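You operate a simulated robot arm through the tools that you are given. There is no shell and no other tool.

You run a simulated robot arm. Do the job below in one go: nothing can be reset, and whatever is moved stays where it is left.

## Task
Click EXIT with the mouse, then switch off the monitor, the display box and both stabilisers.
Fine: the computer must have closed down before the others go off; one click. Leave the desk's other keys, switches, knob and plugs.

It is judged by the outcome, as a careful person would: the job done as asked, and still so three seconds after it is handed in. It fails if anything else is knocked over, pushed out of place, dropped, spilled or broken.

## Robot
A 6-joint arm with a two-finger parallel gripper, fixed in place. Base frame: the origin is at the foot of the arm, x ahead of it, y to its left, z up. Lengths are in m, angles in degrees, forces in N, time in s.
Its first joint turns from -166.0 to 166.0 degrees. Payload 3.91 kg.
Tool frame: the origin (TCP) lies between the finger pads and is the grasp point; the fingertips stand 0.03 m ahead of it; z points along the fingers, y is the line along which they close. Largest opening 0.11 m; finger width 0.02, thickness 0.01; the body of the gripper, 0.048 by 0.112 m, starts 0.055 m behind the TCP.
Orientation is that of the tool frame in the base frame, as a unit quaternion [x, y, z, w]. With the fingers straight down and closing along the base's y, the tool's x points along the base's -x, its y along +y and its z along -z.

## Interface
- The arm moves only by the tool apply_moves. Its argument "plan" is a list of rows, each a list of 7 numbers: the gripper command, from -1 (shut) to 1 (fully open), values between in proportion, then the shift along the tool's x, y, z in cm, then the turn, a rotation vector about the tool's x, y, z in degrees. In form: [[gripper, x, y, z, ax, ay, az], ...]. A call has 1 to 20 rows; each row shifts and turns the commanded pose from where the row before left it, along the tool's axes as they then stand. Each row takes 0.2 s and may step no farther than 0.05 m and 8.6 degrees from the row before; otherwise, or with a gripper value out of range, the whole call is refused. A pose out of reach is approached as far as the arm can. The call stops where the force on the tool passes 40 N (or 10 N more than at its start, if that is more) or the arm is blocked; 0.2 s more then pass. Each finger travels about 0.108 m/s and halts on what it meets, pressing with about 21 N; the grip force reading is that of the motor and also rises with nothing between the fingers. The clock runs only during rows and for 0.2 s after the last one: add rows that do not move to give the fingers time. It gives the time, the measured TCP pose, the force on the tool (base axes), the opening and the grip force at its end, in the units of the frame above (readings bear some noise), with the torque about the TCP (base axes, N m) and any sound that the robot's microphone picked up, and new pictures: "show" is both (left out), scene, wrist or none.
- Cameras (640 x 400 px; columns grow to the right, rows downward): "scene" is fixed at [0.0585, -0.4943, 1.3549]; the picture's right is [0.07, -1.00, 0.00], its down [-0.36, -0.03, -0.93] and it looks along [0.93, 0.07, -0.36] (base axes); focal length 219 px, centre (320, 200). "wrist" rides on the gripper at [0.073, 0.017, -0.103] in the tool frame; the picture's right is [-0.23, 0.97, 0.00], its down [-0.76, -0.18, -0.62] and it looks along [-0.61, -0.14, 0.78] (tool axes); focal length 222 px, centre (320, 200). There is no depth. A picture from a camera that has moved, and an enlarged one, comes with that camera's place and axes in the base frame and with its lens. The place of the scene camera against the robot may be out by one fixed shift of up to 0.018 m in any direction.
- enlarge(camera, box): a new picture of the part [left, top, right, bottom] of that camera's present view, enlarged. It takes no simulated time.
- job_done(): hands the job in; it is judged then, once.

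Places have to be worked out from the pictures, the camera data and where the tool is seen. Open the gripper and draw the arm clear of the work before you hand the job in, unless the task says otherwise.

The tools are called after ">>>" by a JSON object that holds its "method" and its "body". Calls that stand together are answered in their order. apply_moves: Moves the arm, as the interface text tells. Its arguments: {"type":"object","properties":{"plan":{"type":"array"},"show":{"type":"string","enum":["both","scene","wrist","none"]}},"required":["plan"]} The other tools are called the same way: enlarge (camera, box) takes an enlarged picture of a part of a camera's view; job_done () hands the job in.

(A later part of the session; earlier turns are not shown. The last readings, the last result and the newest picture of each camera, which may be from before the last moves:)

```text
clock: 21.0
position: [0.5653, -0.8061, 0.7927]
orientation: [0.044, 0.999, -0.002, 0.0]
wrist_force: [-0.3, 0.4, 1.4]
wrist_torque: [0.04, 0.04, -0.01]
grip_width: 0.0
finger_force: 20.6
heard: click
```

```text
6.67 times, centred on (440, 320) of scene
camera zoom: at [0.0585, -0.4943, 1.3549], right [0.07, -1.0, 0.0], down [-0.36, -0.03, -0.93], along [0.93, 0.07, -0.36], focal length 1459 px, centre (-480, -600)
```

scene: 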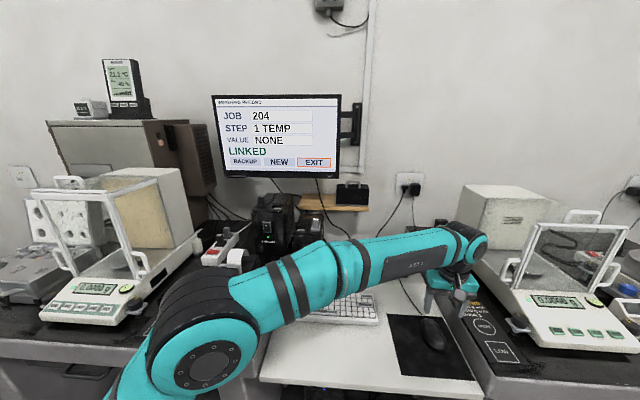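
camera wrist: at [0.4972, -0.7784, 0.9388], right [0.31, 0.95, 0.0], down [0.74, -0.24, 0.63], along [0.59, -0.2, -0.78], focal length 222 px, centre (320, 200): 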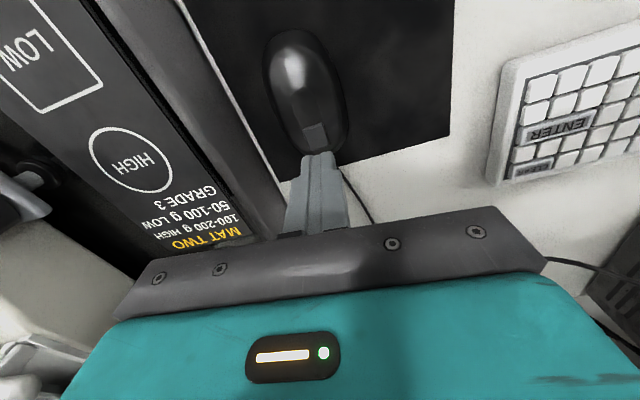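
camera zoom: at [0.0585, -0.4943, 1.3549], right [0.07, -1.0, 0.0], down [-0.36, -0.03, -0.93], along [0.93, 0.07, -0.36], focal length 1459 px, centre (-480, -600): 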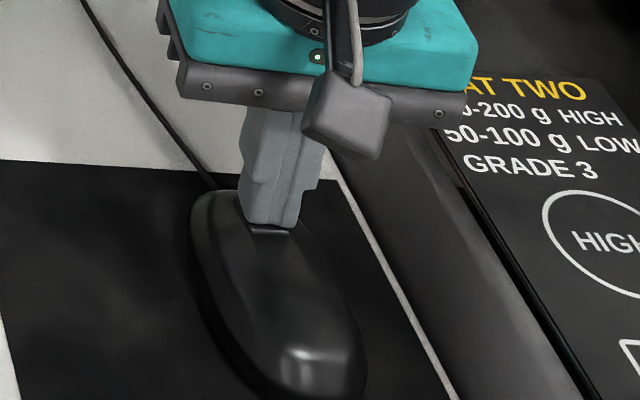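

A click was heard, so the button has gone down once. I lift straight up, well away, without touching it again, and look at the screen.

>>> {"method": "apply_moves", "body": {"plan": [[-1, 0, 0, -1.5, 0, 0, 0], [-1, 0, 0, -4, 0, 0, 0], [-1, 0, 0, -4, 0, 0, 0], [-1, 0, 0, -2, 0, 0, 0]], "show": "scene"}}

>>> {"method": "enlarge", "body": {"camera": "scene", "box": [200, 80, 360, 180]}}

```text
clock: 22.0
position: [0.5644, -0.806, 0.9086]
orientation: [0.044, 0.999, -0.003, 0.0]
wrist_force: [0.2, 0.2, -0.1]
wrist_torque: [0.0, 0.01, -0.02]
grip_width: 0.0001
finger_force: 21.2
```

scene: 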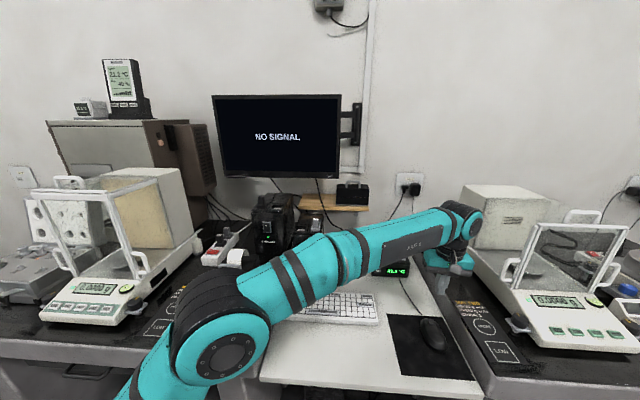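

```text
4.00 times, centred on (280, 130) of scene
camera zoom: at [0.0585, -0.4943, 1.3549], right [0.07, -1.0, 0.0], down [-0.36, -0.03, -0.93], along [0.93, 0.07, -0.36], focal length 876 px, centre (480, 480)
```

zoom: 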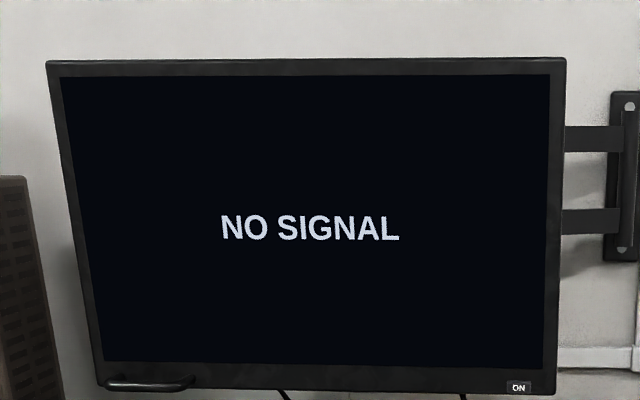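

The screen reads NO SIGNAL, so the computer has closed down. Next is the monitor, then the display box, with the stabilisers last. I rise clear and move to the middle in front of the monitor before turning the tool forward to range its ON button.

>>> {"method": "apply_moves", "body": {"plan": [[-1, 0, 0, -3, 0, 0, -4.9], [-1, 0, 0, -4, 0, 0, 0], [-1, 0, 0, -4, 0, 0, 0], [-1, 0, 0, -4, 0, 0, 0], [-1, 0, 0, -4, 0, 0, 0], [-1, 0.8, 3.8, 0, 0, 0, 0], [-1, 0.8, 3.8, 0, 0, 0, 0], [-1, 0.8, 3.8, 0, 0, 0, 0], [-1, 0.8, 3.8, 0, 0, 0, 0], [-1, 0.8, 3.8, 0, 0, 0, 0], [-1, 0.8, 3.8, 0, 0, 0, 0], [-1, 0.8, 3.8, 0, 0, 0, 0], [-1, 0.8, 3.8, 0, 0, 0, 0]], "show": "scene"}}

```text
clock: 24.8
position: [0.4942, -0.4887, 1.0859]
orientation: [0.001, 1.0, -0.002, 0.0]
wrist_force: [0.5, -0.3, -0.9]
wrist_torque: [0.08, 0.04, 0.0]
grip_width: 0.0001
finger_force: 21.0
out of reach, approached as far as the arm can: row 5
```

scene: 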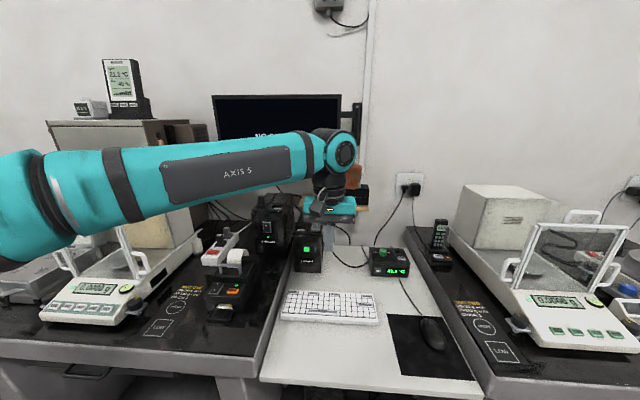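

The arm is in front of the monitor, well clear. I now turn the tool forward in place, 48 degrees first, and look through the wrist camera.

>>> {"method": "apply_moves", "body": {"plan": [[-1, 0, 0, 0, 0, -8, 0], [-1, 0, 0, 0, 0, -8, 0], [-1, 0, 0, 0, 0, -8, 0], [-1, 0, 0, 0, 0, -8, 0], [-1, 0, 0, 0, 0, -8, 0], [-1, 0, 0, 0, 0, -8, 0]], "show": "both"}}

```text
clock: 26.2
position: [0.493, -0.489, 1.0857]
orientation: [0.001, 0.913, -0.002, 0.408]
wrist_force: [1.0, 0.1, 0.5]
wrist_torque: [-0.05, 0.03, 0.05]
grip_width: 0.0002
finger_force: 21.5
camera wrist: at [0.3692, -0.4704, 1.1009], right [0.15, 0.97, 0.17], down [0.04, -0.17, 0.98], along [0.99, -0.14, -0.07], focal length 222 px, centre (320, 200)
```

scene: 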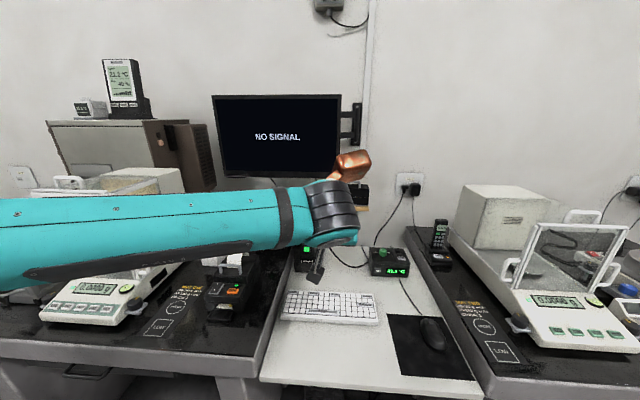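
wrist: 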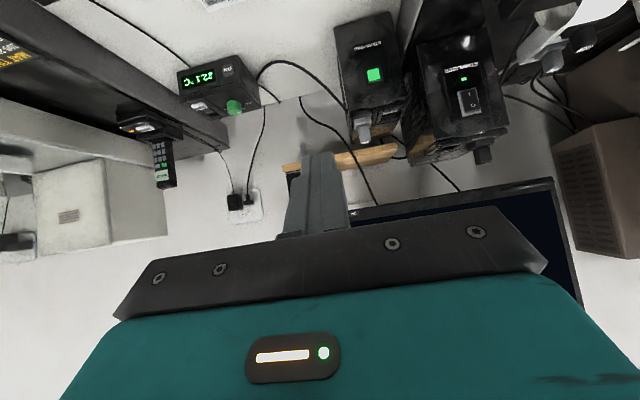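

The wrist camera now sees the monitor's lower edge, both stabilisers and the display box (upside down). I enlarge each to locate the switches.

>>> {"method": "enlarge", "body": {"camera": "wrist", "box": [280, 160, 420, 250]}}

>>> {"method": "enlarge", "body": {"camera": "wrist", "box": [320, 0, 520, 170]}}

>>> {"method": "enlarge", "body": {"camera": "wrist", "box": [160, 30, 280, 130]}}

>>> {"method": "enlarge", "body": {"camera": "scene", "box": [290, 150, 350, 190]}}

```text
4.44 times, centred on (350, 205) of wrist
camera zoom: at [0.3692, -0.4704, 1.1009], right [0.15, 0.97, 0.17], down [0.04, -0.17, 0.98], along [0.99, -0.14, -0.07], focal length 987 px, centre (187, 178)
```

zoom: 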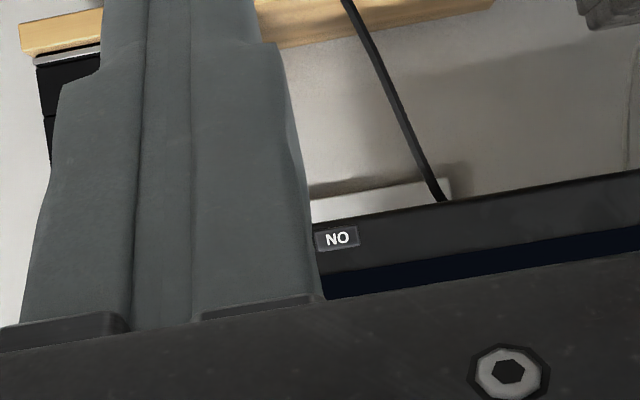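

```text
2.35 times, centred on (420, 85) of wrist
camera zoom: at [0.3692, -0.4704, 1.1009], right [0.15, 0.97, 0.17], down [0.04, -0.17, 0.98], along [0.99, -0.14, -0.07], focal length 523 px, centre (85, 471)
```

zoom: 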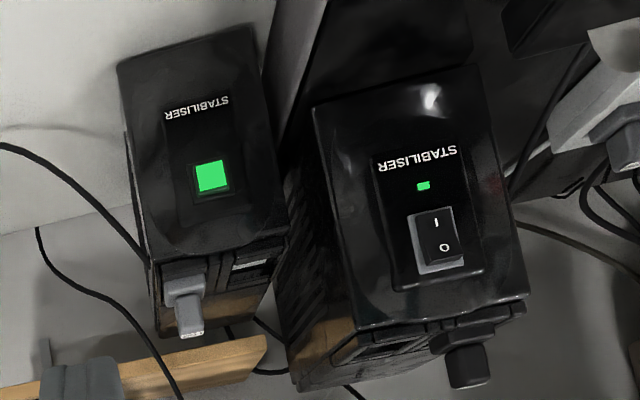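

```text
4.00 times, centred on (220, 80) of wrist
camera zoom: at [0.3692, -0.4704, 1.1009], right [0.15, 0.97, 0.17], down [0.04, -0.17, 0.98], along [0.99, -0.14, -0.07], focal length 888 px, centre (720, 680)
```

zoom: 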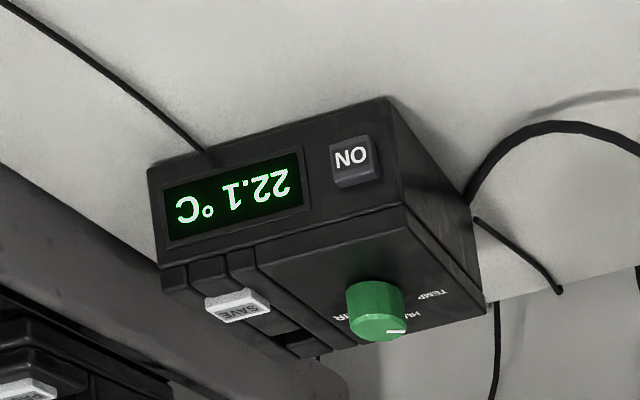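

```text
10.00 times, centred on (320, 170) of scene
camera zoom: at [0.0585, -0.4943, 1.3549], right [0.07, -1.0, 0.0], down [-0.36, -0.03, -0.93], along [0.93, 0.07, -0.36], focal length 2189 px, centre (320, 500)
```

zoom: 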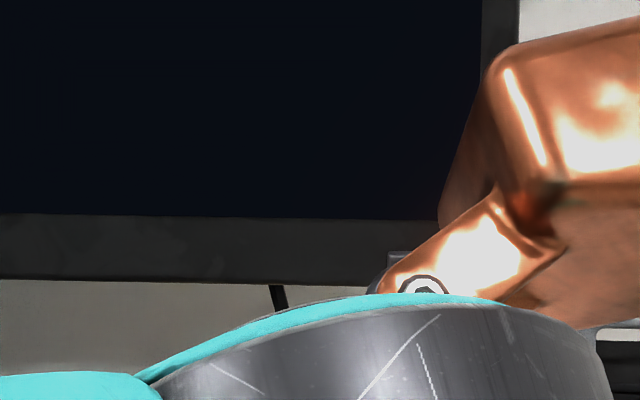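

From the two cameras the monitor's ON button is at roughly (0.97, -0.473, 1.11), but the depth is uncertain. I tilt the tool to about 60° and approach from the left side of the button to get a second wrist view for ranging.

>>> {"method": "apply_moves", "body": {"plan": [[-1, 0, 0, 0, 0, -8, 0], [-1, 0, 0, 0, 0, -4, 0], [-1, -2.03, 1.11, 2.54, 0, 0, 0], [-1, -2.03, 1.11, 2.54, 0, 0, 0], [-1, -2.03, 1.11, 2.54, 0, 0, 0], [-1, -2.03, 1.11, 2.54, 0, 0, 0], [-1, -2.03, 1.11, 2.54, 0, 0, 0], [-1, -2.03, 1.11, 2.54, 0, 0, 0], [-1, -2.03, 1.11, 2.54, 0, 0, 0], [-1, -2.03, 1.11, 2.54, 0, 0, 0]], "show": "both"}}

>>> {"method": "enlarge", "body": {"camera": "wrist", "box": [200, 100, 360, 240]}}

```text
clock: 28.4
position: [0.75, -0.4, 1.1244]
orientation: [0.0, 0.866, -0.002, 0.501]
wrist_force: [0.0, 0.2, 0.1]
wrist_torque: [0.0, 0.01, -0.01]
grip_width: 0.0
finger_force: 20.8
camera wrist: at [0.6253, -0.3819, 1.1133], right [0.12, 0.97, 0.19], down [-0.16, -0.17, 0.97], along [0.98, -0.14, 0.14], focal length 222 px, centre (320, 200)
```

scene: 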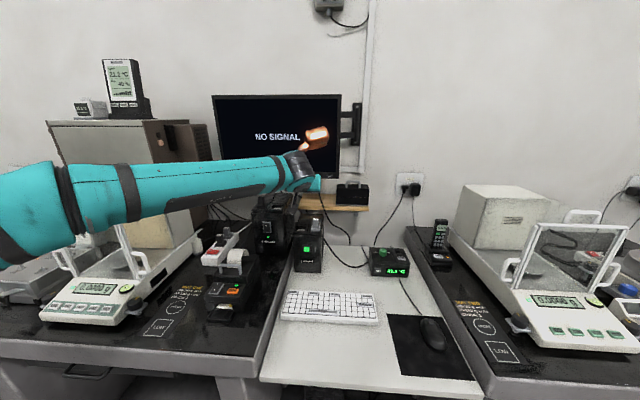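
wrist: 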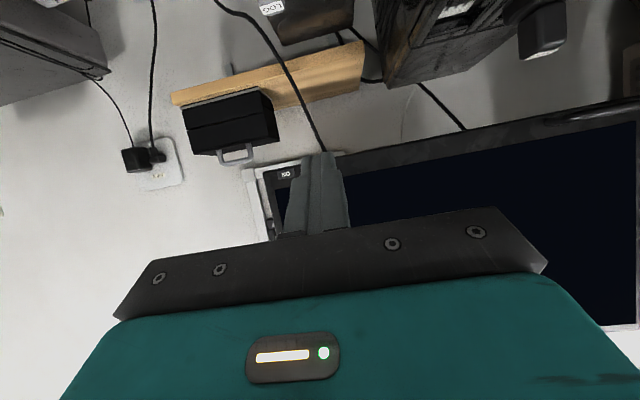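

```text
2.86 times, centred on (280, 170) of wrist
camera zoom: at [0.6253, -0.3819, 1.1133], right [0.12, 0.97, 0.19], down [-0.16, -0.17, 0.97], along [0.98, -0.14, 0.14], focal length 635 px, centre (434, 286)
```

zoom: 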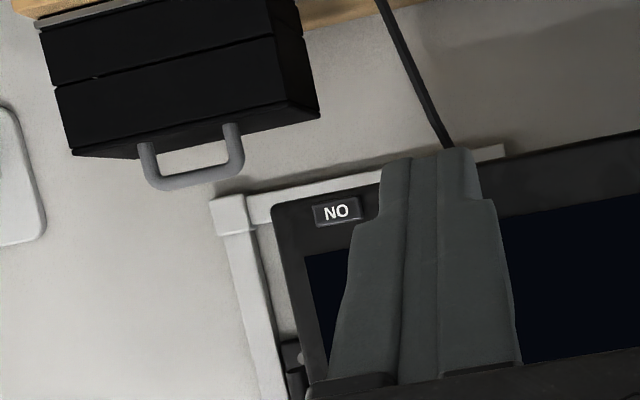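

The second view puts the monitor's ON button at (0.955, -0.475, 1.110). I move to a position about 3 cm in front of it.

>>> {"method": "apply_moves", "body": {"plan": [[-1, -1.3, -1.49, 2.6, 0, 0, 0], [-1, -1.3, -1.49, 2.6, 0, 0, 0], [-1, -1.3, -1.49, 2.6, 0, 0, 0], [-1, -1.3, -1.49, 2.6, 0, 0, 0], [-1, -1.3, -1.49, 2.6, 0, 0, 0]], "show": "wrist"}}

>>> {"method": "enlarge", "body": {"camera": "wrist", "box": [240, 90, 400, 230]}}

>>> {"method": "enlarge", "body": {"camera": "scene", "box": [280, 130, 380, 210]}}

```text
clock: 29.6
position: [0.8957, -0.4744, 1.1181]
orientation: [0.0, 0.865, -0.002, 0.501]
wrist_force: [-0.7, 0.4, 0.7]
wrist_torque: [-0.02, 0.04, 0.01]
grip_width: 0.0
finger_force: 20.6
camera wrist: at [0.7712, -0.4564, 1.1061], right [0.11, 0.97, 0.19], down [-0.16, -0.17, 0.97], along [0.98, -0.14, 0.14], focal length 222 px, centre (320, 200)
```

wrist: 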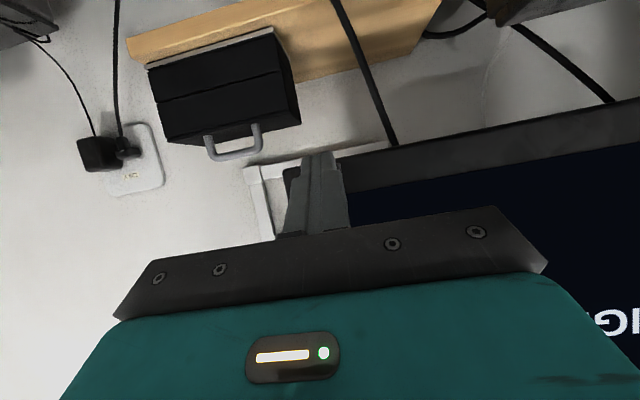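

```text
2.86 times, centred on (320, 160) of wrist
camera zoom: at [0.7712, -0.4564, 1.1061], right [0.11, 0.97, 0.19], down [-0.16, -0.17, 0.97], along [0.98, -0.14, 0.14], focal length 635 px, centre (320, 314)
```

zoom: 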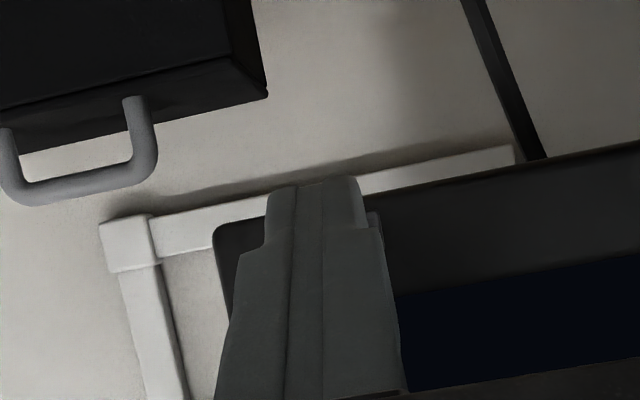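

```text
5.00 times, centred on (330, 170) of scene
camera zoom: at [0.0585, -0.4943, 1.3549], right [0.07, -1.0, 0.0], down [-0.36, -0.03, -0.93], along [0.93, 0.07, -0.36], focal length 1094 px, centre (270, 350)
```

zoom: 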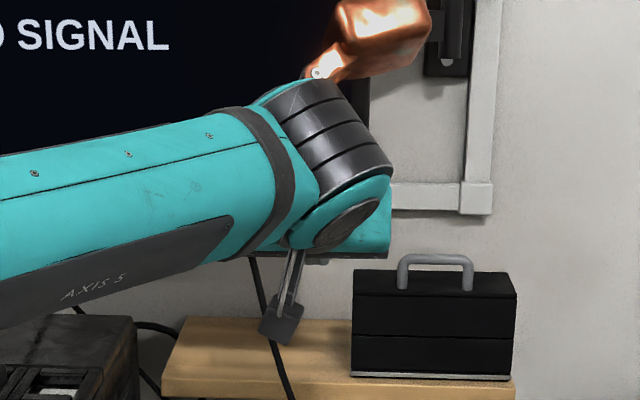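

The tip is lined up in front of the button (hidden behind the finger, as expected). I advance 2 cm along +x with a 2 mm drop.

>>> {"method": "apply_moves", "body": {"plan": [[-1, -0.33, 0, 0.97, 0, 0, 0], [-1, -0.35, 0, 0.6, 0, 0, 0], [-1, -0.15, 0, 0.26, 0, 0, 0], [-1, 0, 0, 0, 0, 0, 0]], "show": "none"}}

>>> {"method": "enlarge", "body": {"camera": "wrist", "box": [240, 90, 400, 230]}}

>>> {"method": "enlarge", "body": {"camera": "scene", "box": [280, 130, 380, 210]}}

```text
clock: 30.6
position: [0.915, -0.475, 1.1148]
orientation: [-0.001, 0.866, -0.002, 0.5]
wrist_force: [0.5, 0.3, -0.3]
wrist_torque: [-0.01, 0.0, -0.01]
grip_width: 0.0
finger_force: 20.8
```

```text
2.86 times, centred on (320, 160) of wrist
camera zoom: at [0.7916, -0.4571, 1.1036], right [0.12, 0.97, 0.19], down [-0.16, -0.17, 0.97], along [0.98, -0.14, 0.14], focal length 635 px, centre (320, 314)
```

zoom: 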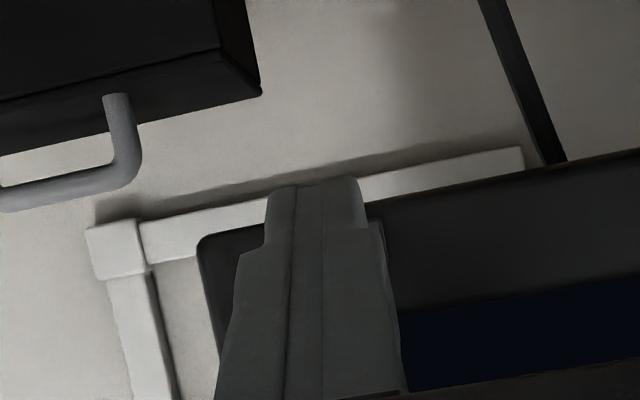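

```text
5.00 times, centred on (330, 170) of scene
camera zoom: at [0.0585, -0.4943, 1.3549], right [0.07, -1.0, 0.0], down [-0.36, -0.03, -0.93], along [0.93, 0.07, -0.36], focal length 1094 px, centre (270, 350)
```

zoom: 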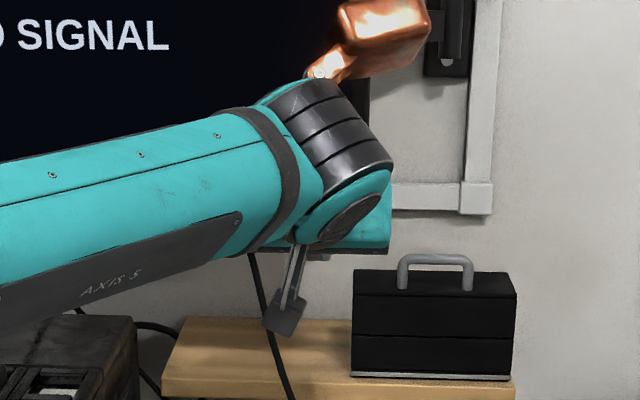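

Aligned with the button behind the fingertip; about 9 mm left. I advance in 2 mm steps and watch force and sound.

>>> {"method": "apply_moves", "body": {"plan": [[-1, -0.1, 0, 0.173, 0, 0, 0], [-1, -0.1, 0, 0.173, 0, 0, 0], [-1, -0.05, 0, 0.087, 0, 0, 0], [-1, 0, 0, 0, 0, 0, 0]], "show": "none"}}

```text
clock: 31.6
position: [0.9207, -0.4758, 1.1134]
orientation: [0.0, 0.866, -0.002, 0.501]
wrist_force: [0.2, -1.0, -0.1]
wrist_torque: [0.04, 0.01, 0.01]
grip_width: 0.0
finger_force: 20.9
```

No contact yet at leading edge x≈0.951. I continue in 1 mm steps.

>>> {"method": "apply_moves", "body": {"plan": [[-1, -0.05, 0, 0.087, 0, 0, 0], [-1, -0.05, 0, 0.087, 0, 0, 0], [-1, -0.05, 0, 0.087, 0, 0, 0], [-1, 0, 0, 0, 0, 0, 0]], "show": "none"}}

>>> {"method": "enlarge", "body": {"camera": "wrist", "box": [240, 90, 400, 230]}}

```text
clock: 32.6
position: [0.9247, -0.4758, 1.1131]
orientation: [-0.001, 0.866, -0.002, 0.501]
wrist_force: [-1.4, 0.1, -0.4]
wrist_torque: [0.0, 0.02, -0.05]
grip_width: 0.0001
finger_force: 21.4
```

```text
2.86 times, centred on (320, 160) of wrist
camera zoom: at [0.7999, -0.4576, 1.1022], right [0.12, 0.97, 0.19], down [-0.16, -0.17, 0.97], along [0.98, -0.14, 0.14], focal length 635 px, centre (320, 314)
```

zoom: 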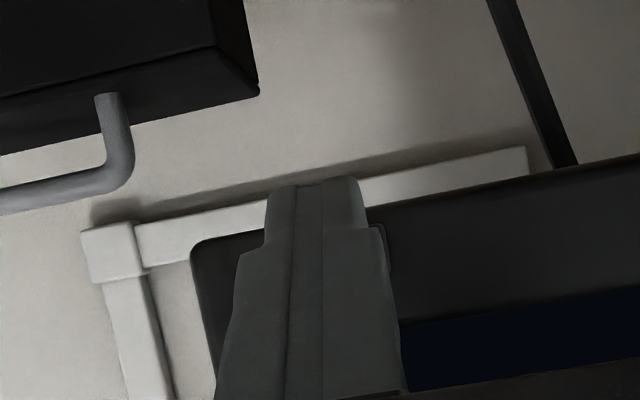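

A slight reaction (-1.4 N in x) suggests contact is beginning. I press 2 mm further.

>>> {"method": "apply_moves", "body": {"plan": [[-1, -0.05, 0, 0.087, 0, 0, 0], [-1, -0.05, 0, 0.087, 0, 0, 0], [-1, 0, 0, 0, 0, 0, 0]], "show": "none"}}

>>> {"method": "enlarge", "body": {"camera": "scene", "box": [200, 80, 360, 180]}}

```text
clock: 33.4
position: [0.9262, -0.4771, 1.1132]
orientation: [-0.001, 0.865, -0.002, 0.502]
wrist_force: [-1.9, 0.0, -0.7]
wrist_torque: [0.01, 0.01, -0.01]
grip_width: 0.0
finger_force: 21.0
heard: click
```

```text
4.00 times, centred on (280, 130) of scene
camera zoom: at [0.0585, -0.4943, 1.3549], right [0.07, -1.0, 0.0], down [-0.36, -0.03, -0.93], along [0.93, 0.07, -0.36], focal length 876 px, centre (480, 480)
```

zoom: 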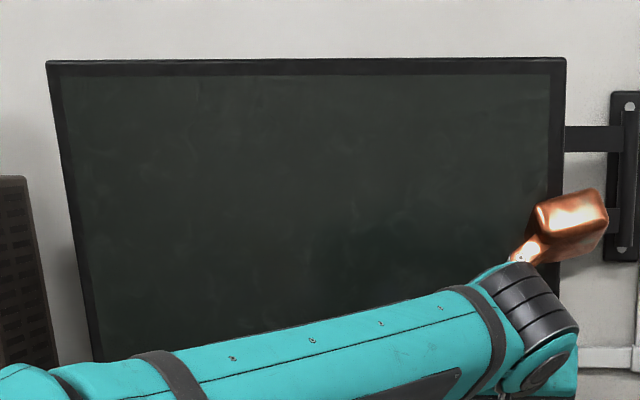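

The monitor's screen is off after a single click. I back straight out, move over in front of the display box and tilt the tool to about 40° from vertical, staying high.

>>> {"method": "apply_moves", "body": {"plan": [[-1, 1.5, 0, -2.6, 0, 0, 0], [-1, 2.4, 0, -4.16, 0, 0, 0], [-1, 2.4, 0, -4.16, 0, 0, 0], [-1, 2.4, 0, -4.16, 0, 0, 0], [-1, 2.4, 0, -4.16, 0, 0, 0], [-1, 0, -4.8, 0, 0, 0, 0], [-1, 0, -4.8, 0, 0, 0, 0], [-1, 0, -4.8, 0, 0, 0, 0], [-1, 0, -4.8, 0, 0, 0, 0], [-1, 0, 0, 0, 0, 7, 0], [-1, 0, 0, 0, 0, 7, 0], [-1, 0, 0, 0, 0, 6, 0]], "show": "both"}}

>>> {"method": "enlarge", "body": {"camera": "scene", "box": [200, 80, 360, 180]}}

>>> {"method": "enlarge", "body": {"camera": "wrist", "box": [240, 30, 440, 190]}}

```text
clock: 36.0
position: [0.7024, -0.6671, 1.1151]
orientation: [0.001, 0.94, -0.002, 0.342]
wrist_force: [0.9, -0.1, 0.5]
wrist_torque: [-0.02, -0.01, -0.03]
grip_width: 0.0
finger_force: 21.2
camera wrist: at [0.5812, -0.6486, 1.1477], right [0.18, 0.97, 0.14], down [0.18, -0.17, 0.97], along [0.97, -0.15, -0.21], focal length 222 px, centre (320, 200)
```

scene: 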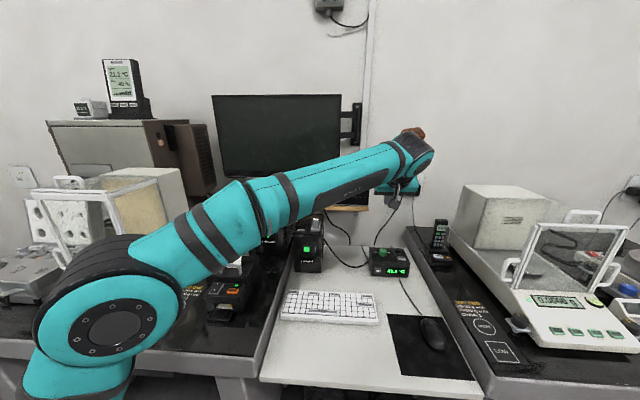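
wrist: 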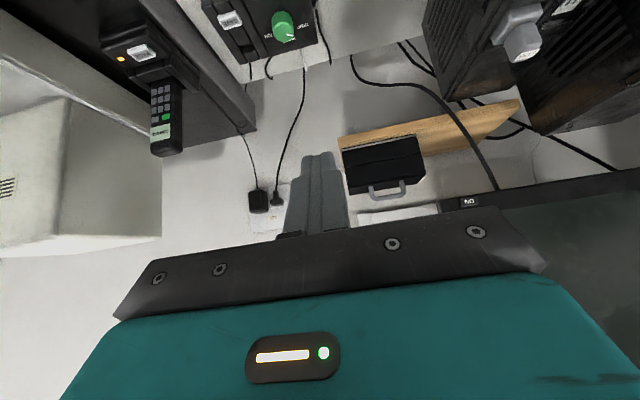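

```text
4.00 times, centred on (280, 130) of scene
camera zoom: at [0.0585, -0.4943, 1.3549], right [0.07, -1.0, 0.0], down [-0.36, -0.03, -0.93], along [0.93, 0.07, -0.36], focal length 876 px, centre (480, 480)
```

zoom: 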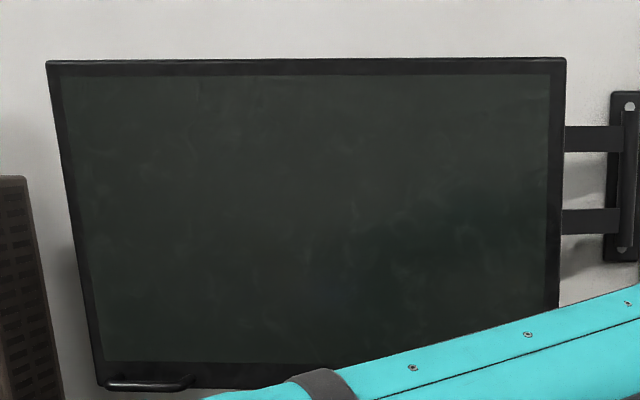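

```text
2.50 times, centred on (340, 110) of wrist
camera zoom: at [0.5812, -0.6486, 1.1477], right [0.18, 0.97, 0.14], down [0.18, -0.17, 0.97], along [0.97, -0.15, -0.21], focal length 555 px, centre (270, 425)
```

zoom: 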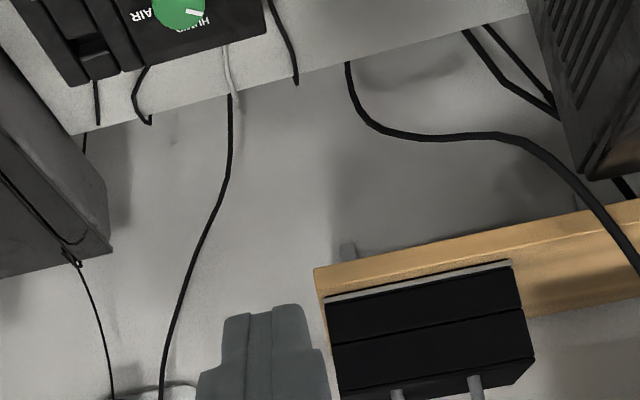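

The monitor stays dark. I come down in front of the display box, keeping back from it, to about TCP (0.65, -0.667, 0.93).

>>> {"method": "apply_moves", "body": {"plan": [[-1, 3.18, 0, 2.17, 0, 0, 0], [-1, 3.18, 0, 2.17, 0, 0, 0], [-1, 3.18, 0, 2.17, 0, 0, 0], [-1, 3.18, 0, 2.17, 0, 0, 0], [-1, 3.18, 0, 2.17, 0, 0, 0]], "show": "both"}}

>>> {"method": "enlarge", "body": {"camera": "wrist", "box": [220, 40, 400, 180]}}

```text
clock: 37.2
position: [0.6541, -0.6705, 0.9292]
orientation: [0.0, 0.94, -0.002, 0.342]
wrist_force: [-0.5, -0.2, 1.1]
wrist_torque: [-0.03, -0.01, 0.03]
grip_width: 0.0002
finger_force: 21.1
camera wrist: at [0.5324, -0.6515, 0.9612], right [0.18, 0.97, 0.14], down [0.18, -0.17, 0.97], along [0.97, -0.14, -0.21], focal length 222 px, centre (320, 200)
```

scene: 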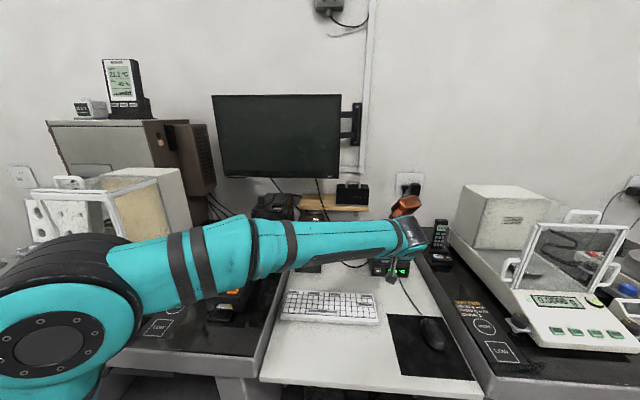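
wrist: 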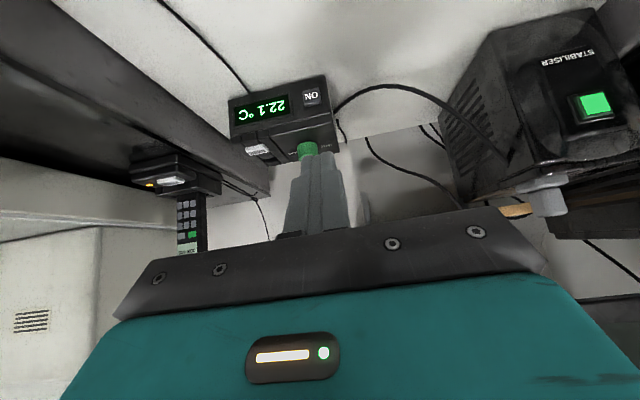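

```text
2.86 times, centred on (310, 110) of wrist
camera zoom: at [0.5324, -0.6515, 0.9612], right [0.18, 0.97, 0.14], down [0.18, -0.17, 0.97], along [0.97, -0.14, -0.21], focal length 635 px, centre (349, 457)
```

zoom: 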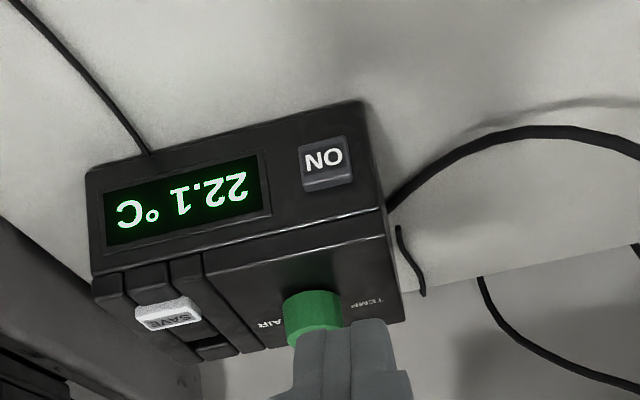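

Two wrist views place the box's ON button at about (0.788, -0.68, 0.765). I come down to just in front of it, in three quarters of the full step, and check.

>>> {"method": "apply_moves", "body": {"plan": [[-1, 0.9, -0.3, 3.95, 0, 0, 0], [-1, 0.9, -0.3, 3.95, 0, 0, 0], [-1, 0.9, -0.3, 3.95, 0, 0, 0]], "show": "both"}}

>>> {"method": "enlarge", "body": {"camera": "wrist", "box": [220, 60, 400, 200]}}

>>> {"method": "enlarge", "body": {"camera": "scene", "box": [350, 220, 450, 300]}}

```text
clock: 38.0
position: [0.7057, -0.6769, 0.8195]
orientation: [0.001, 0.939, -0.002, 0.343]
wrist_force: [0.3, 1.4, 0.8]
wrist_torque: [-0.03, 0.04, -0.01]
grip_width: 0.0
finger_force: 20.9
camera wrist: at [0.5849, -0.6584, 0.8519], right [0.18, 0.97, 0.14], down [0.18, -0.17, 0.97], along [0.97, -0.14, -0.21], focal length 222 px, centre (320, 200)
```

scene: 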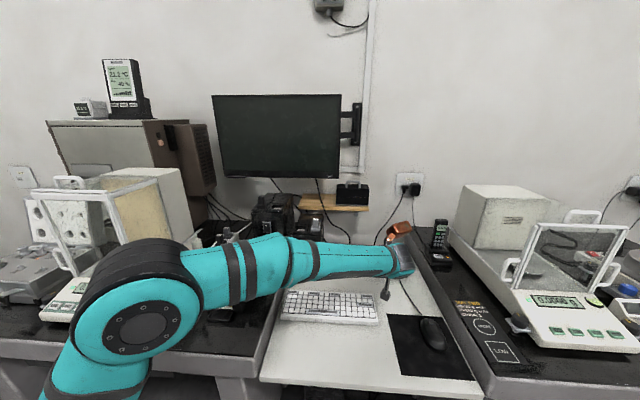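
wrist: 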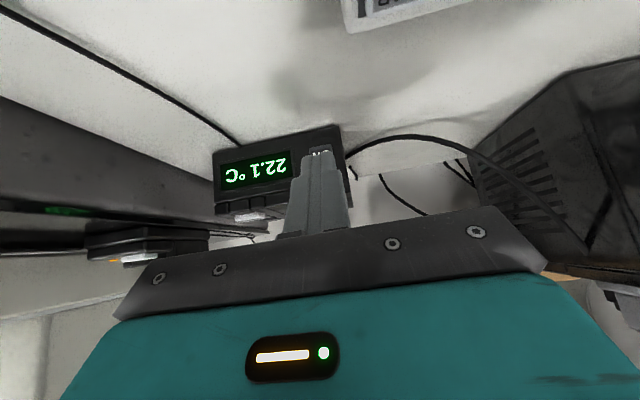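

```text
2.86 times, centred on (310, 130) of wrist
camera zoom: at [0.5849, -0.6584, 0.8519], right [0.18, 0.97, 0.14], down [0.18, -0.17, 0.97], along [0.97, -0.14, -0.21], focal length 635 px, centre (349, 400)
```

zoom: 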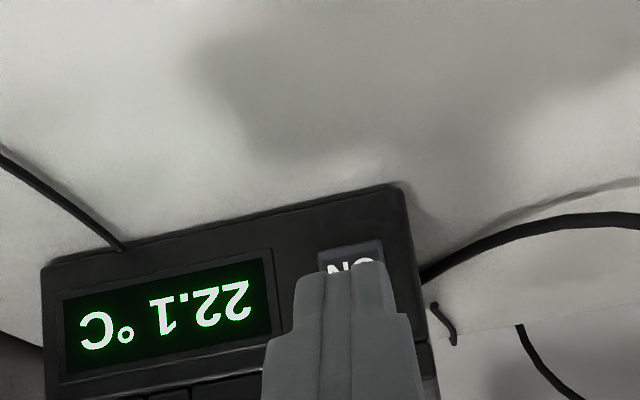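

```text
5.00 times, centred on (400, 260) of scene
camera zoom: at [0.0585, -0.4943, 1.3549], right [0.07, -1.0, 0.0], down [-0.36, -0.03, -0.93], along [0.93, 0.07, -0.36], focal length 1094 px, centre (-80, -100)
```

zoom: 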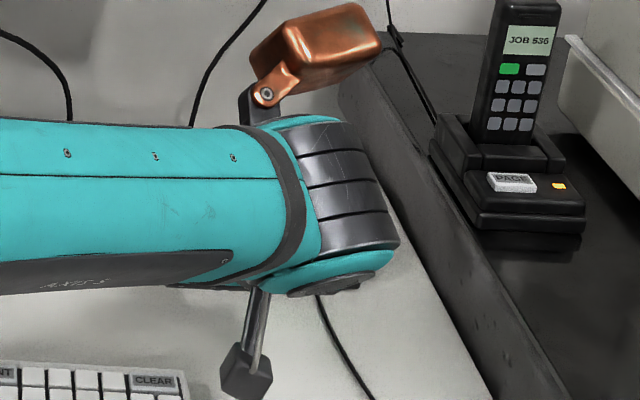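

The tip is nearly in line with the button (box front at x≈0.79, button centre z≈0.76, y≈-0.682). I come down to the pre-press pose about 2.5 cm in front.

>>> {"method": "apply_moves", "body": {"plan": [[-1, 0.12, -0.25, 2.4, 0, 0, 0], [-1, 0.12, -0.25, 2.4, 0, 0, 0], [-1, 0, 0, 0, 0, 0, 0]], "show": "none"}}

>>> {"method": "enlarge", "body": {"camera": "wrist", "box": [220, 60, 400, 200]}}

>>> {"method": "enlarge", "body": {"camera": "scene", "box": [350, 220, 450, 300]}}

```text
clock: 38.8
position: [0.735, -0.6814, 0.7821]
orientation: [0.0, 0.939, -0.002, 0.343]
wrist_force: [-0.1, 0.2, 0.1]
wrist_torque: [0.01, 0.02, -0.04]
grip_width: 0.0
finger_force: 21.2
```

```text
2.86 times, centred on (310, 130) of wrist
camera zoom: at [0.6138, -0.664, 0.8138], right [0.18, 0.97, 0.14], down [0.18, -0.17, 0.97], along [0.97, -0.14, -0.21], focal length 635 px, centre (349, 400)
```

zoom: 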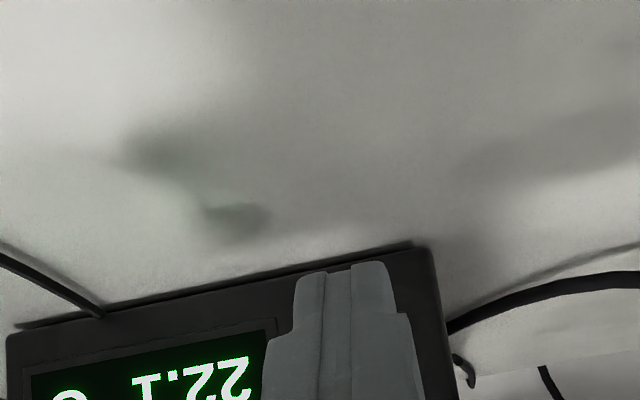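

```text
5.00 times, centred on (400, 260) of scene
camera zoom: at [0.0585, -0.4943, 1.3549], right [0.07, -1.0, 0.0], down [-0.36, -0.03, -0.93], along [0.93, 0.07, -0.36], focal length 1094 px, centre (-80, -100)
```

zoom: 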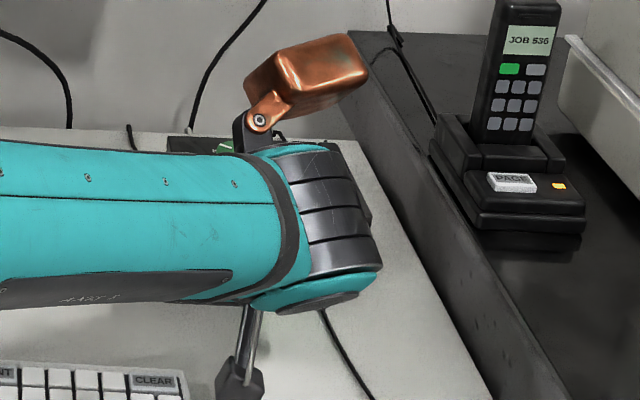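

Lined up: button about 2.8 cm above the desk and 2.3 cm in from the box's left edge. I advance 2 cm with a slight drop.

>>> {"method": "apply_moves", "body": {"plan": [[-1, -0.64, 0, 0.8, 0, 0, 0], [-1, -0.32, 0, 0.4, 0, 0, 0], [-1, -0.32, 0, 0.4, 0, 0, 0], [-1, 0, 0, 0, 0, 0, 0]], "show": "none"}}

>>> {"method": "enlarge", "body": {"camera": "wrist", "box": [220, 60, 400, 200]}}

```text
clock: 39.8
position: [0.7563, -0.682, 0.7777]
orientation: [0.0, 0.94, -0.002, 0.342]
wrist_force: [-0.1, -0.4, 0.4]
wrist_torque: [0.0, -0.03, 0.04]
grip_width: 0.0002
finger_force: 21.0
```

```text
2.86 times, centred on (310, 130) of wrist
camera zoom: at [0.6353, -0.6643, 0.811], right [0.18, 0.97, 0.14], down [0.18, -0.17, 0.97], along [0.97, -0.14, -0.21], focal length 635 px, centre (349, 400)
```

zoom: 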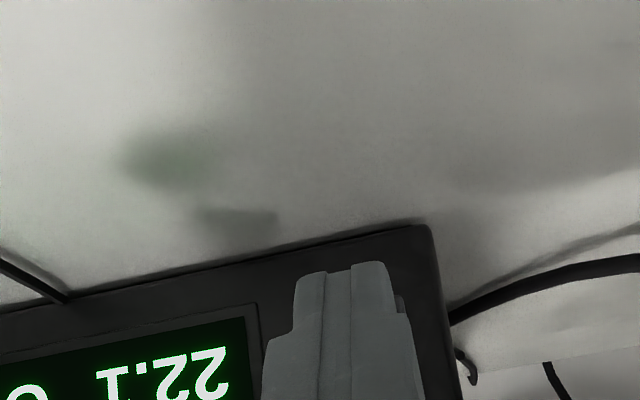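

A sliver of the button's left edge shows beside the tip, confirming the alignment. I advance in 2 mm steps.

>>> {"method": "apply_moves", "body": {"plan": [[-1, -0.153, 0, 0.129, 0, 0, 0], [-1, -0.153, 0, 0.129, 0, 0, 0], [-1, -0.0765, 0, 0.0645, 0, 0, 0], [-1, 0, 0, 0, 0, 0, 0]], "show": "none"}}

>>> {"method": "enlarge", "body": {"camera": "wrist", "box": [220, 60, 400, 200]}}

```text
clock: 40.8
position: [0.761, -0.6821, 0.7777]
orientation: [0.0, 0.939, -0.002, 0.343]
wrist_force: [-1.1, -0.9, -0.3]
wrist_torque: [0.0, -0.01, -0.01]
grip_width: 0.0
finger_force: 20.8
```

```text
2.86 times, centred on (310, 130) of wrist
camera zoom: at [0.6406, -0.6646, 0.8106], right [0.18, 0.97, 0.14], down [0.18, -0.17, 0.97], along [0.97, -0.14, -0.21], focal length 635 px, centre (349, 400)
```

zoom: 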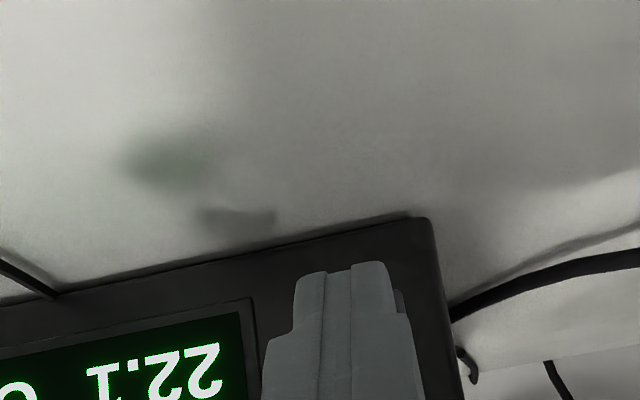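

A hint of contact (-1.1 N). I press on in 1 mm steps.

>>> {"method": "apply_moves", "body": {"plan": [[-1, -0.0765, 0, 0.0645, 0, 0, 0], [-1, -0.0765, 0, 0.0645, 0, 0, 0], [-1, 0, 0, 0, 0, 0, 0]], "show": "none"}}

>>> {"method": "enlarge", "body": {"camera": "wrist", "box": [220, 60, 400, 200]}}

```text
clock: 41.6
position: [0.7641, -0.6829, 0.7792]
orientation: [0.0, 0.939, -0.002, 0.343]
wrist_force: [0.4, 1.0, -0.8]
wrist_torque: [0.02, -0.02, -0.05]
grip_width: 0.0002
finger_force: 21.3
```

```text
2.86 times, centred on (310, 130) of wrist
camera zoom: at [0.6429, -0.664, 0.8111], right [0.18, 0.97, 0.14], down [0.18, -0.17, 0.97], along [0.97, -0.14, -0.21], focal length 635 px, centre (349, 400)
```

zoom: 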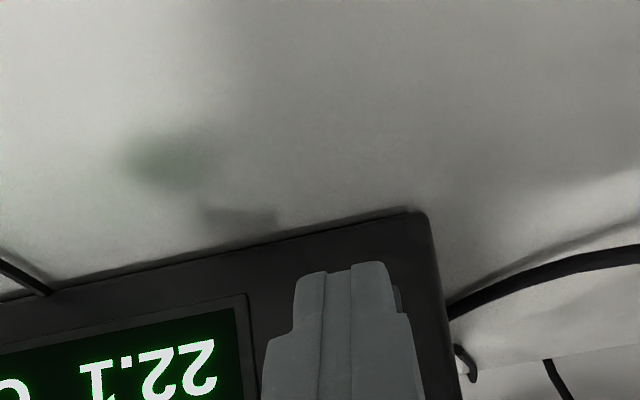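

That was only noise; still free. I continue with 1 mm steps.

>>> {"method": "apply_moves", "body": {"plan": [[-1, -0.0765, 0, 0.0645, 0, 0, 0], [-1, -0.0765, 0, 0.0645, 0, 0, 0], [-1, -0.0765, 0, 0.0645, 0, 0, 0], [-1, 0, 0, 0, 0, 0, 0]], "show": "none"}}

>>> {"method": "enlarge", "body": {"camera": "wrist", "box": [220, 60, 400, 200]}}

```text
clock: 42.6
position: [0.7675, -0.6823, 0.7787]
orientation: [-0.001, 0.939, -0.002, 0.343]
wrist_force: [0.1, 0.1, 0.3]
wrist_torque: [-0.01, -0.02, 0.02]
grip_width: 0.0
finger_force: 20.9
```

```text
2.86 times, centred on (310, 130) of wrist
camera zoom: at [0.6464, -0.6639, 0.8111], right [0.18, 0.97, 0.14], down [0.18, -0.17, 0.97], along [0.97, -0.14, -0.21], focal length 635 px, centre (349, 400)
```

zoom: 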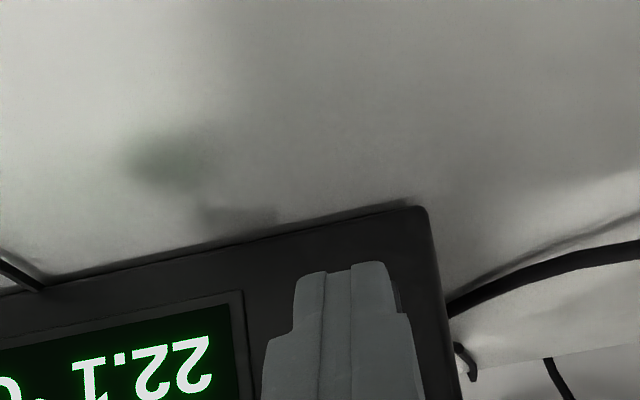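

Still free at leading edge x≈0.794. Next 3 mm.

>>> {"method": "apply_moves", "body": {"plan": [[-1, -0.0765, 0, 0.0645, 0, 0, 0], [-1, -0.0765, 0, 0.0645, 0, 0, 0], [-1, -0.0765, 0, 0.0645, 0, 0, 0], [-1, 0, 0, 0, 0, 0, 0]], "show": "none"}}

>>> {"method": "enlarge", "body": {"camera": "wrist", "box": [220, 60, 400, 200]}}

```text
clock: 43.6
position: [0.7694, -0.6814, 0.7787]
orientation: [-0.001, 0.94, -0.002, 0.343]
wrist_force: [-1.8, -0.3, -1.0]
wrist_torque: [-0.03, 0.06, 0.01]
grip_width: 0.0002
finger_force: 21.1
heard: click
```

```text
2.86 times, centred on (310, 130) of wrist
camera zoom: at [0.6488, -0.664, 0.8114], right [0.18, 0.97, 0.14], down [0.18, -0.17, 0.97], along [0.97, -0.14, -0.21], focal length 635 px, centre (349, 400)
```

zoom: 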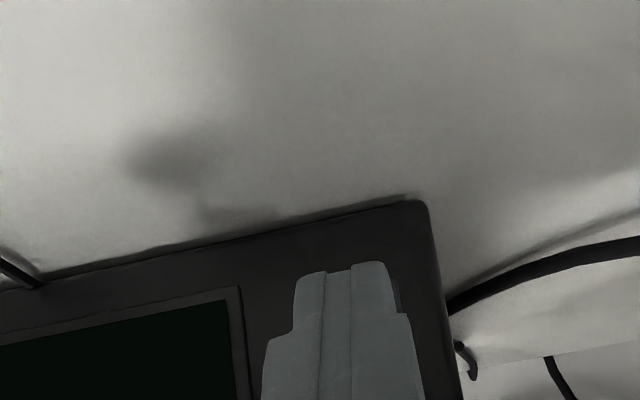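

A click was heard and the box's display is dark. I back straight out, rise, and move across in front of the right-hand stabiliser, whose green button I put at about (0.789, -0.390, 0.858).

>>> {"method": "apply_moves", "body": {"plan": [[-1, 1.15, 0, -0.96, 0, 0, 0], [-1, 1.15, 0, -0.97, 0, 0, 0], [-1, -1.26, 0, -3.84, 0, 0, 0], [-1, -1.26, 0, -3.84, 0, 0, 0], [-1, -1.26, 0, -3.84, 0, 0, 0], [-1, -1.26, 0, -3.84, 0, 0, 0], [-1, 0, 4.85, 0, 0, 0, 0], [-1, 0, 4.85, 0, 0, 0, 0], [-1, 0, 4.85, 0, 0, 0, 0], [-1, 0, 4.85, 0, 0, 0, 0], [-1, 0, 4.85, 0, 0, 0, 0], [-1, 0, 4.85, 0, 0, 0, 0]], "show": "both"}}

>>> {"method": "enlarge", "body": {"camera": "scene", "box": [340, 210, 500, 310]}}

>>> {"method": "enlarge", "body": {"camera": "wrist", "box": [240, 40, 440, 200]}}

```text
clock: 46.2
position: [0.6754, -0.3871, 0.9262]
orientation: [0.001, 0.94, -0.003, 0.342]
wrist_force: [-0.8, -1.7, 0.1]
wrist_torque: [0.04, -0.03, 0.03]
grip_width: 0.0
finger_force: 21.4
camera wrist: at [0.5551, -0.3693, 0.9582], right [0.18, 0.97, 0.14], down [0.18, -0.17, 0.97], along [0.97, -0.14, -0.21], focal length 222 px, centre (320, 200)
```

scene: 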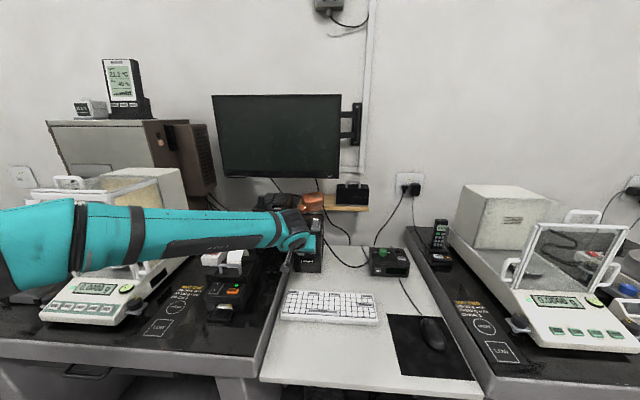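
wrist: 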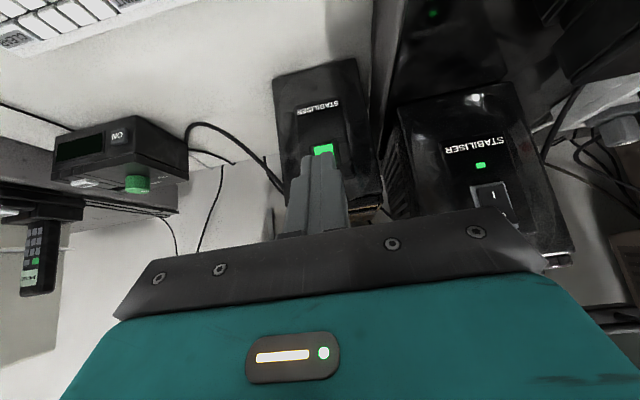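

```text
4.00 times, centred on (420, 260) of scene
camera zoom: at [0.0585, -0.4943, 1.3549], right [0.07, -1.0, 0.0], down [-0.36, -0.03, -0.93], along [0.93, 0.07, -0.36], focal length 876 px, centre (-80, -40)
```

zoom: 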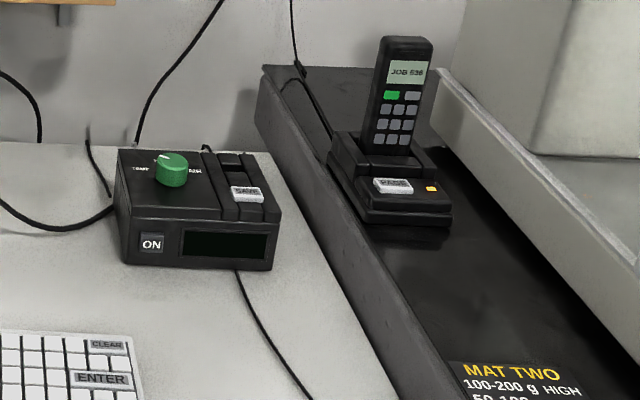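

```text
2.50 times, centred on (340, 120) of wrist
camera zoom: at [0.5551, -0.3693, 0.9582], right [0.18, 0.97, 0.14], down [0.18, -0.17, 0.97], along [0.97, -0.14, -0.21], focal length 555 px, centre (270, 400)
```

zoom: 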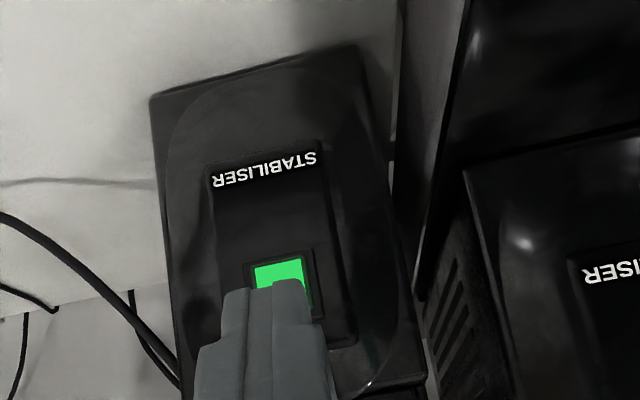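

The display box is off and in place. The green button refines to (0.784, -0.391, 0.859). I go to a pre-press pose 3 cm in front.

>>> {"method": "apply_moves", "body": {"plan": [[-1, -0.23, -0.17, 3.5, 0, 0, 0], [-1, -0.23, -0.17, 3.5, 0, 0, 0], [-1, 0, 0, 0, 0, 0, 0]], "show": "wrist"}}

>>> {"method": "enlarge", "body": {"camera": "wrist", "box": [240, 60, 440, 200]}}

>>> {"method": "enlarge", "body": {"camera": "scene", "box": [250, 180, 350, 280]}}

```text
clock: 47.0
position: [0.7263, -0.3932, 0.8774]
orientation: [0.001, 0.939, -0.002, 0.343]
wrist_force: [-0.4, 0.3, -0.2]
wrist_torque: [-0.03, -0.04, 0.01]
grip_width: 0.0
finger_force: 20.6
camera wrist: at [0.6058, -0.3747, 0.9088], right [0.18, 0.97, 0.14], down [0.18, -0.17, 0.97], along [0.97, -0.14, -0.21], focal length 222 px, centre (320, 200)
```

wrist: 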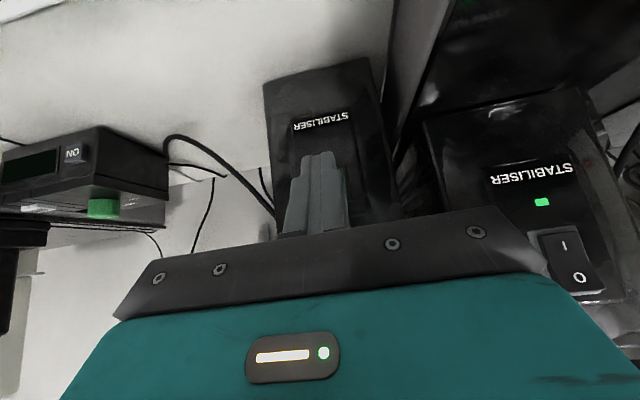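

```text
2.86 times, centred on (340, 130) of wrist
camera zoom: at [0.6058, -0.3747, 0.9088], right [0.18, 0.97, 0.14], down [0.18, -0.17, 0.97], along [0.97, -0.14, -0.21], focal length 635 px, centre (263, 400)
```

zoom: 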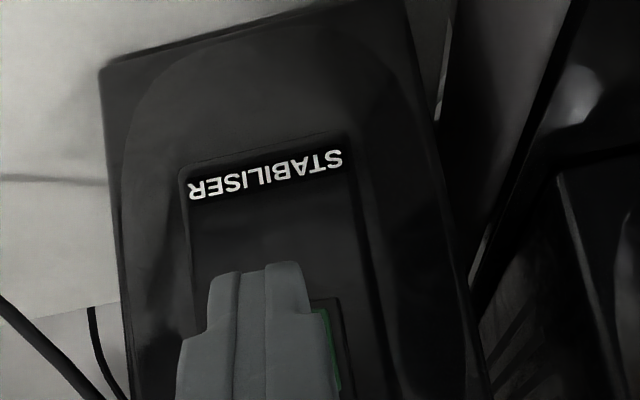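

```text
4.00 times, centred on (300, 230) of scene
camera zoom: at [0.0585, -0.4943, 1.3549], right [0.07, -1.0, 0.0], down [-0.36, -0.03, -0.93], along [0.93, 0.07, -0.36], focal length 876 px, centre (400, 80)
```

zoom: 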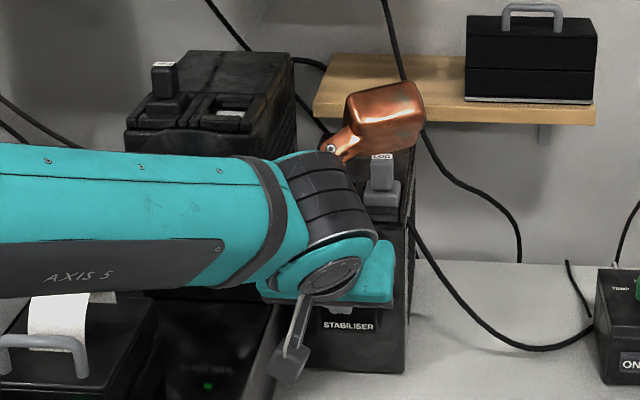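

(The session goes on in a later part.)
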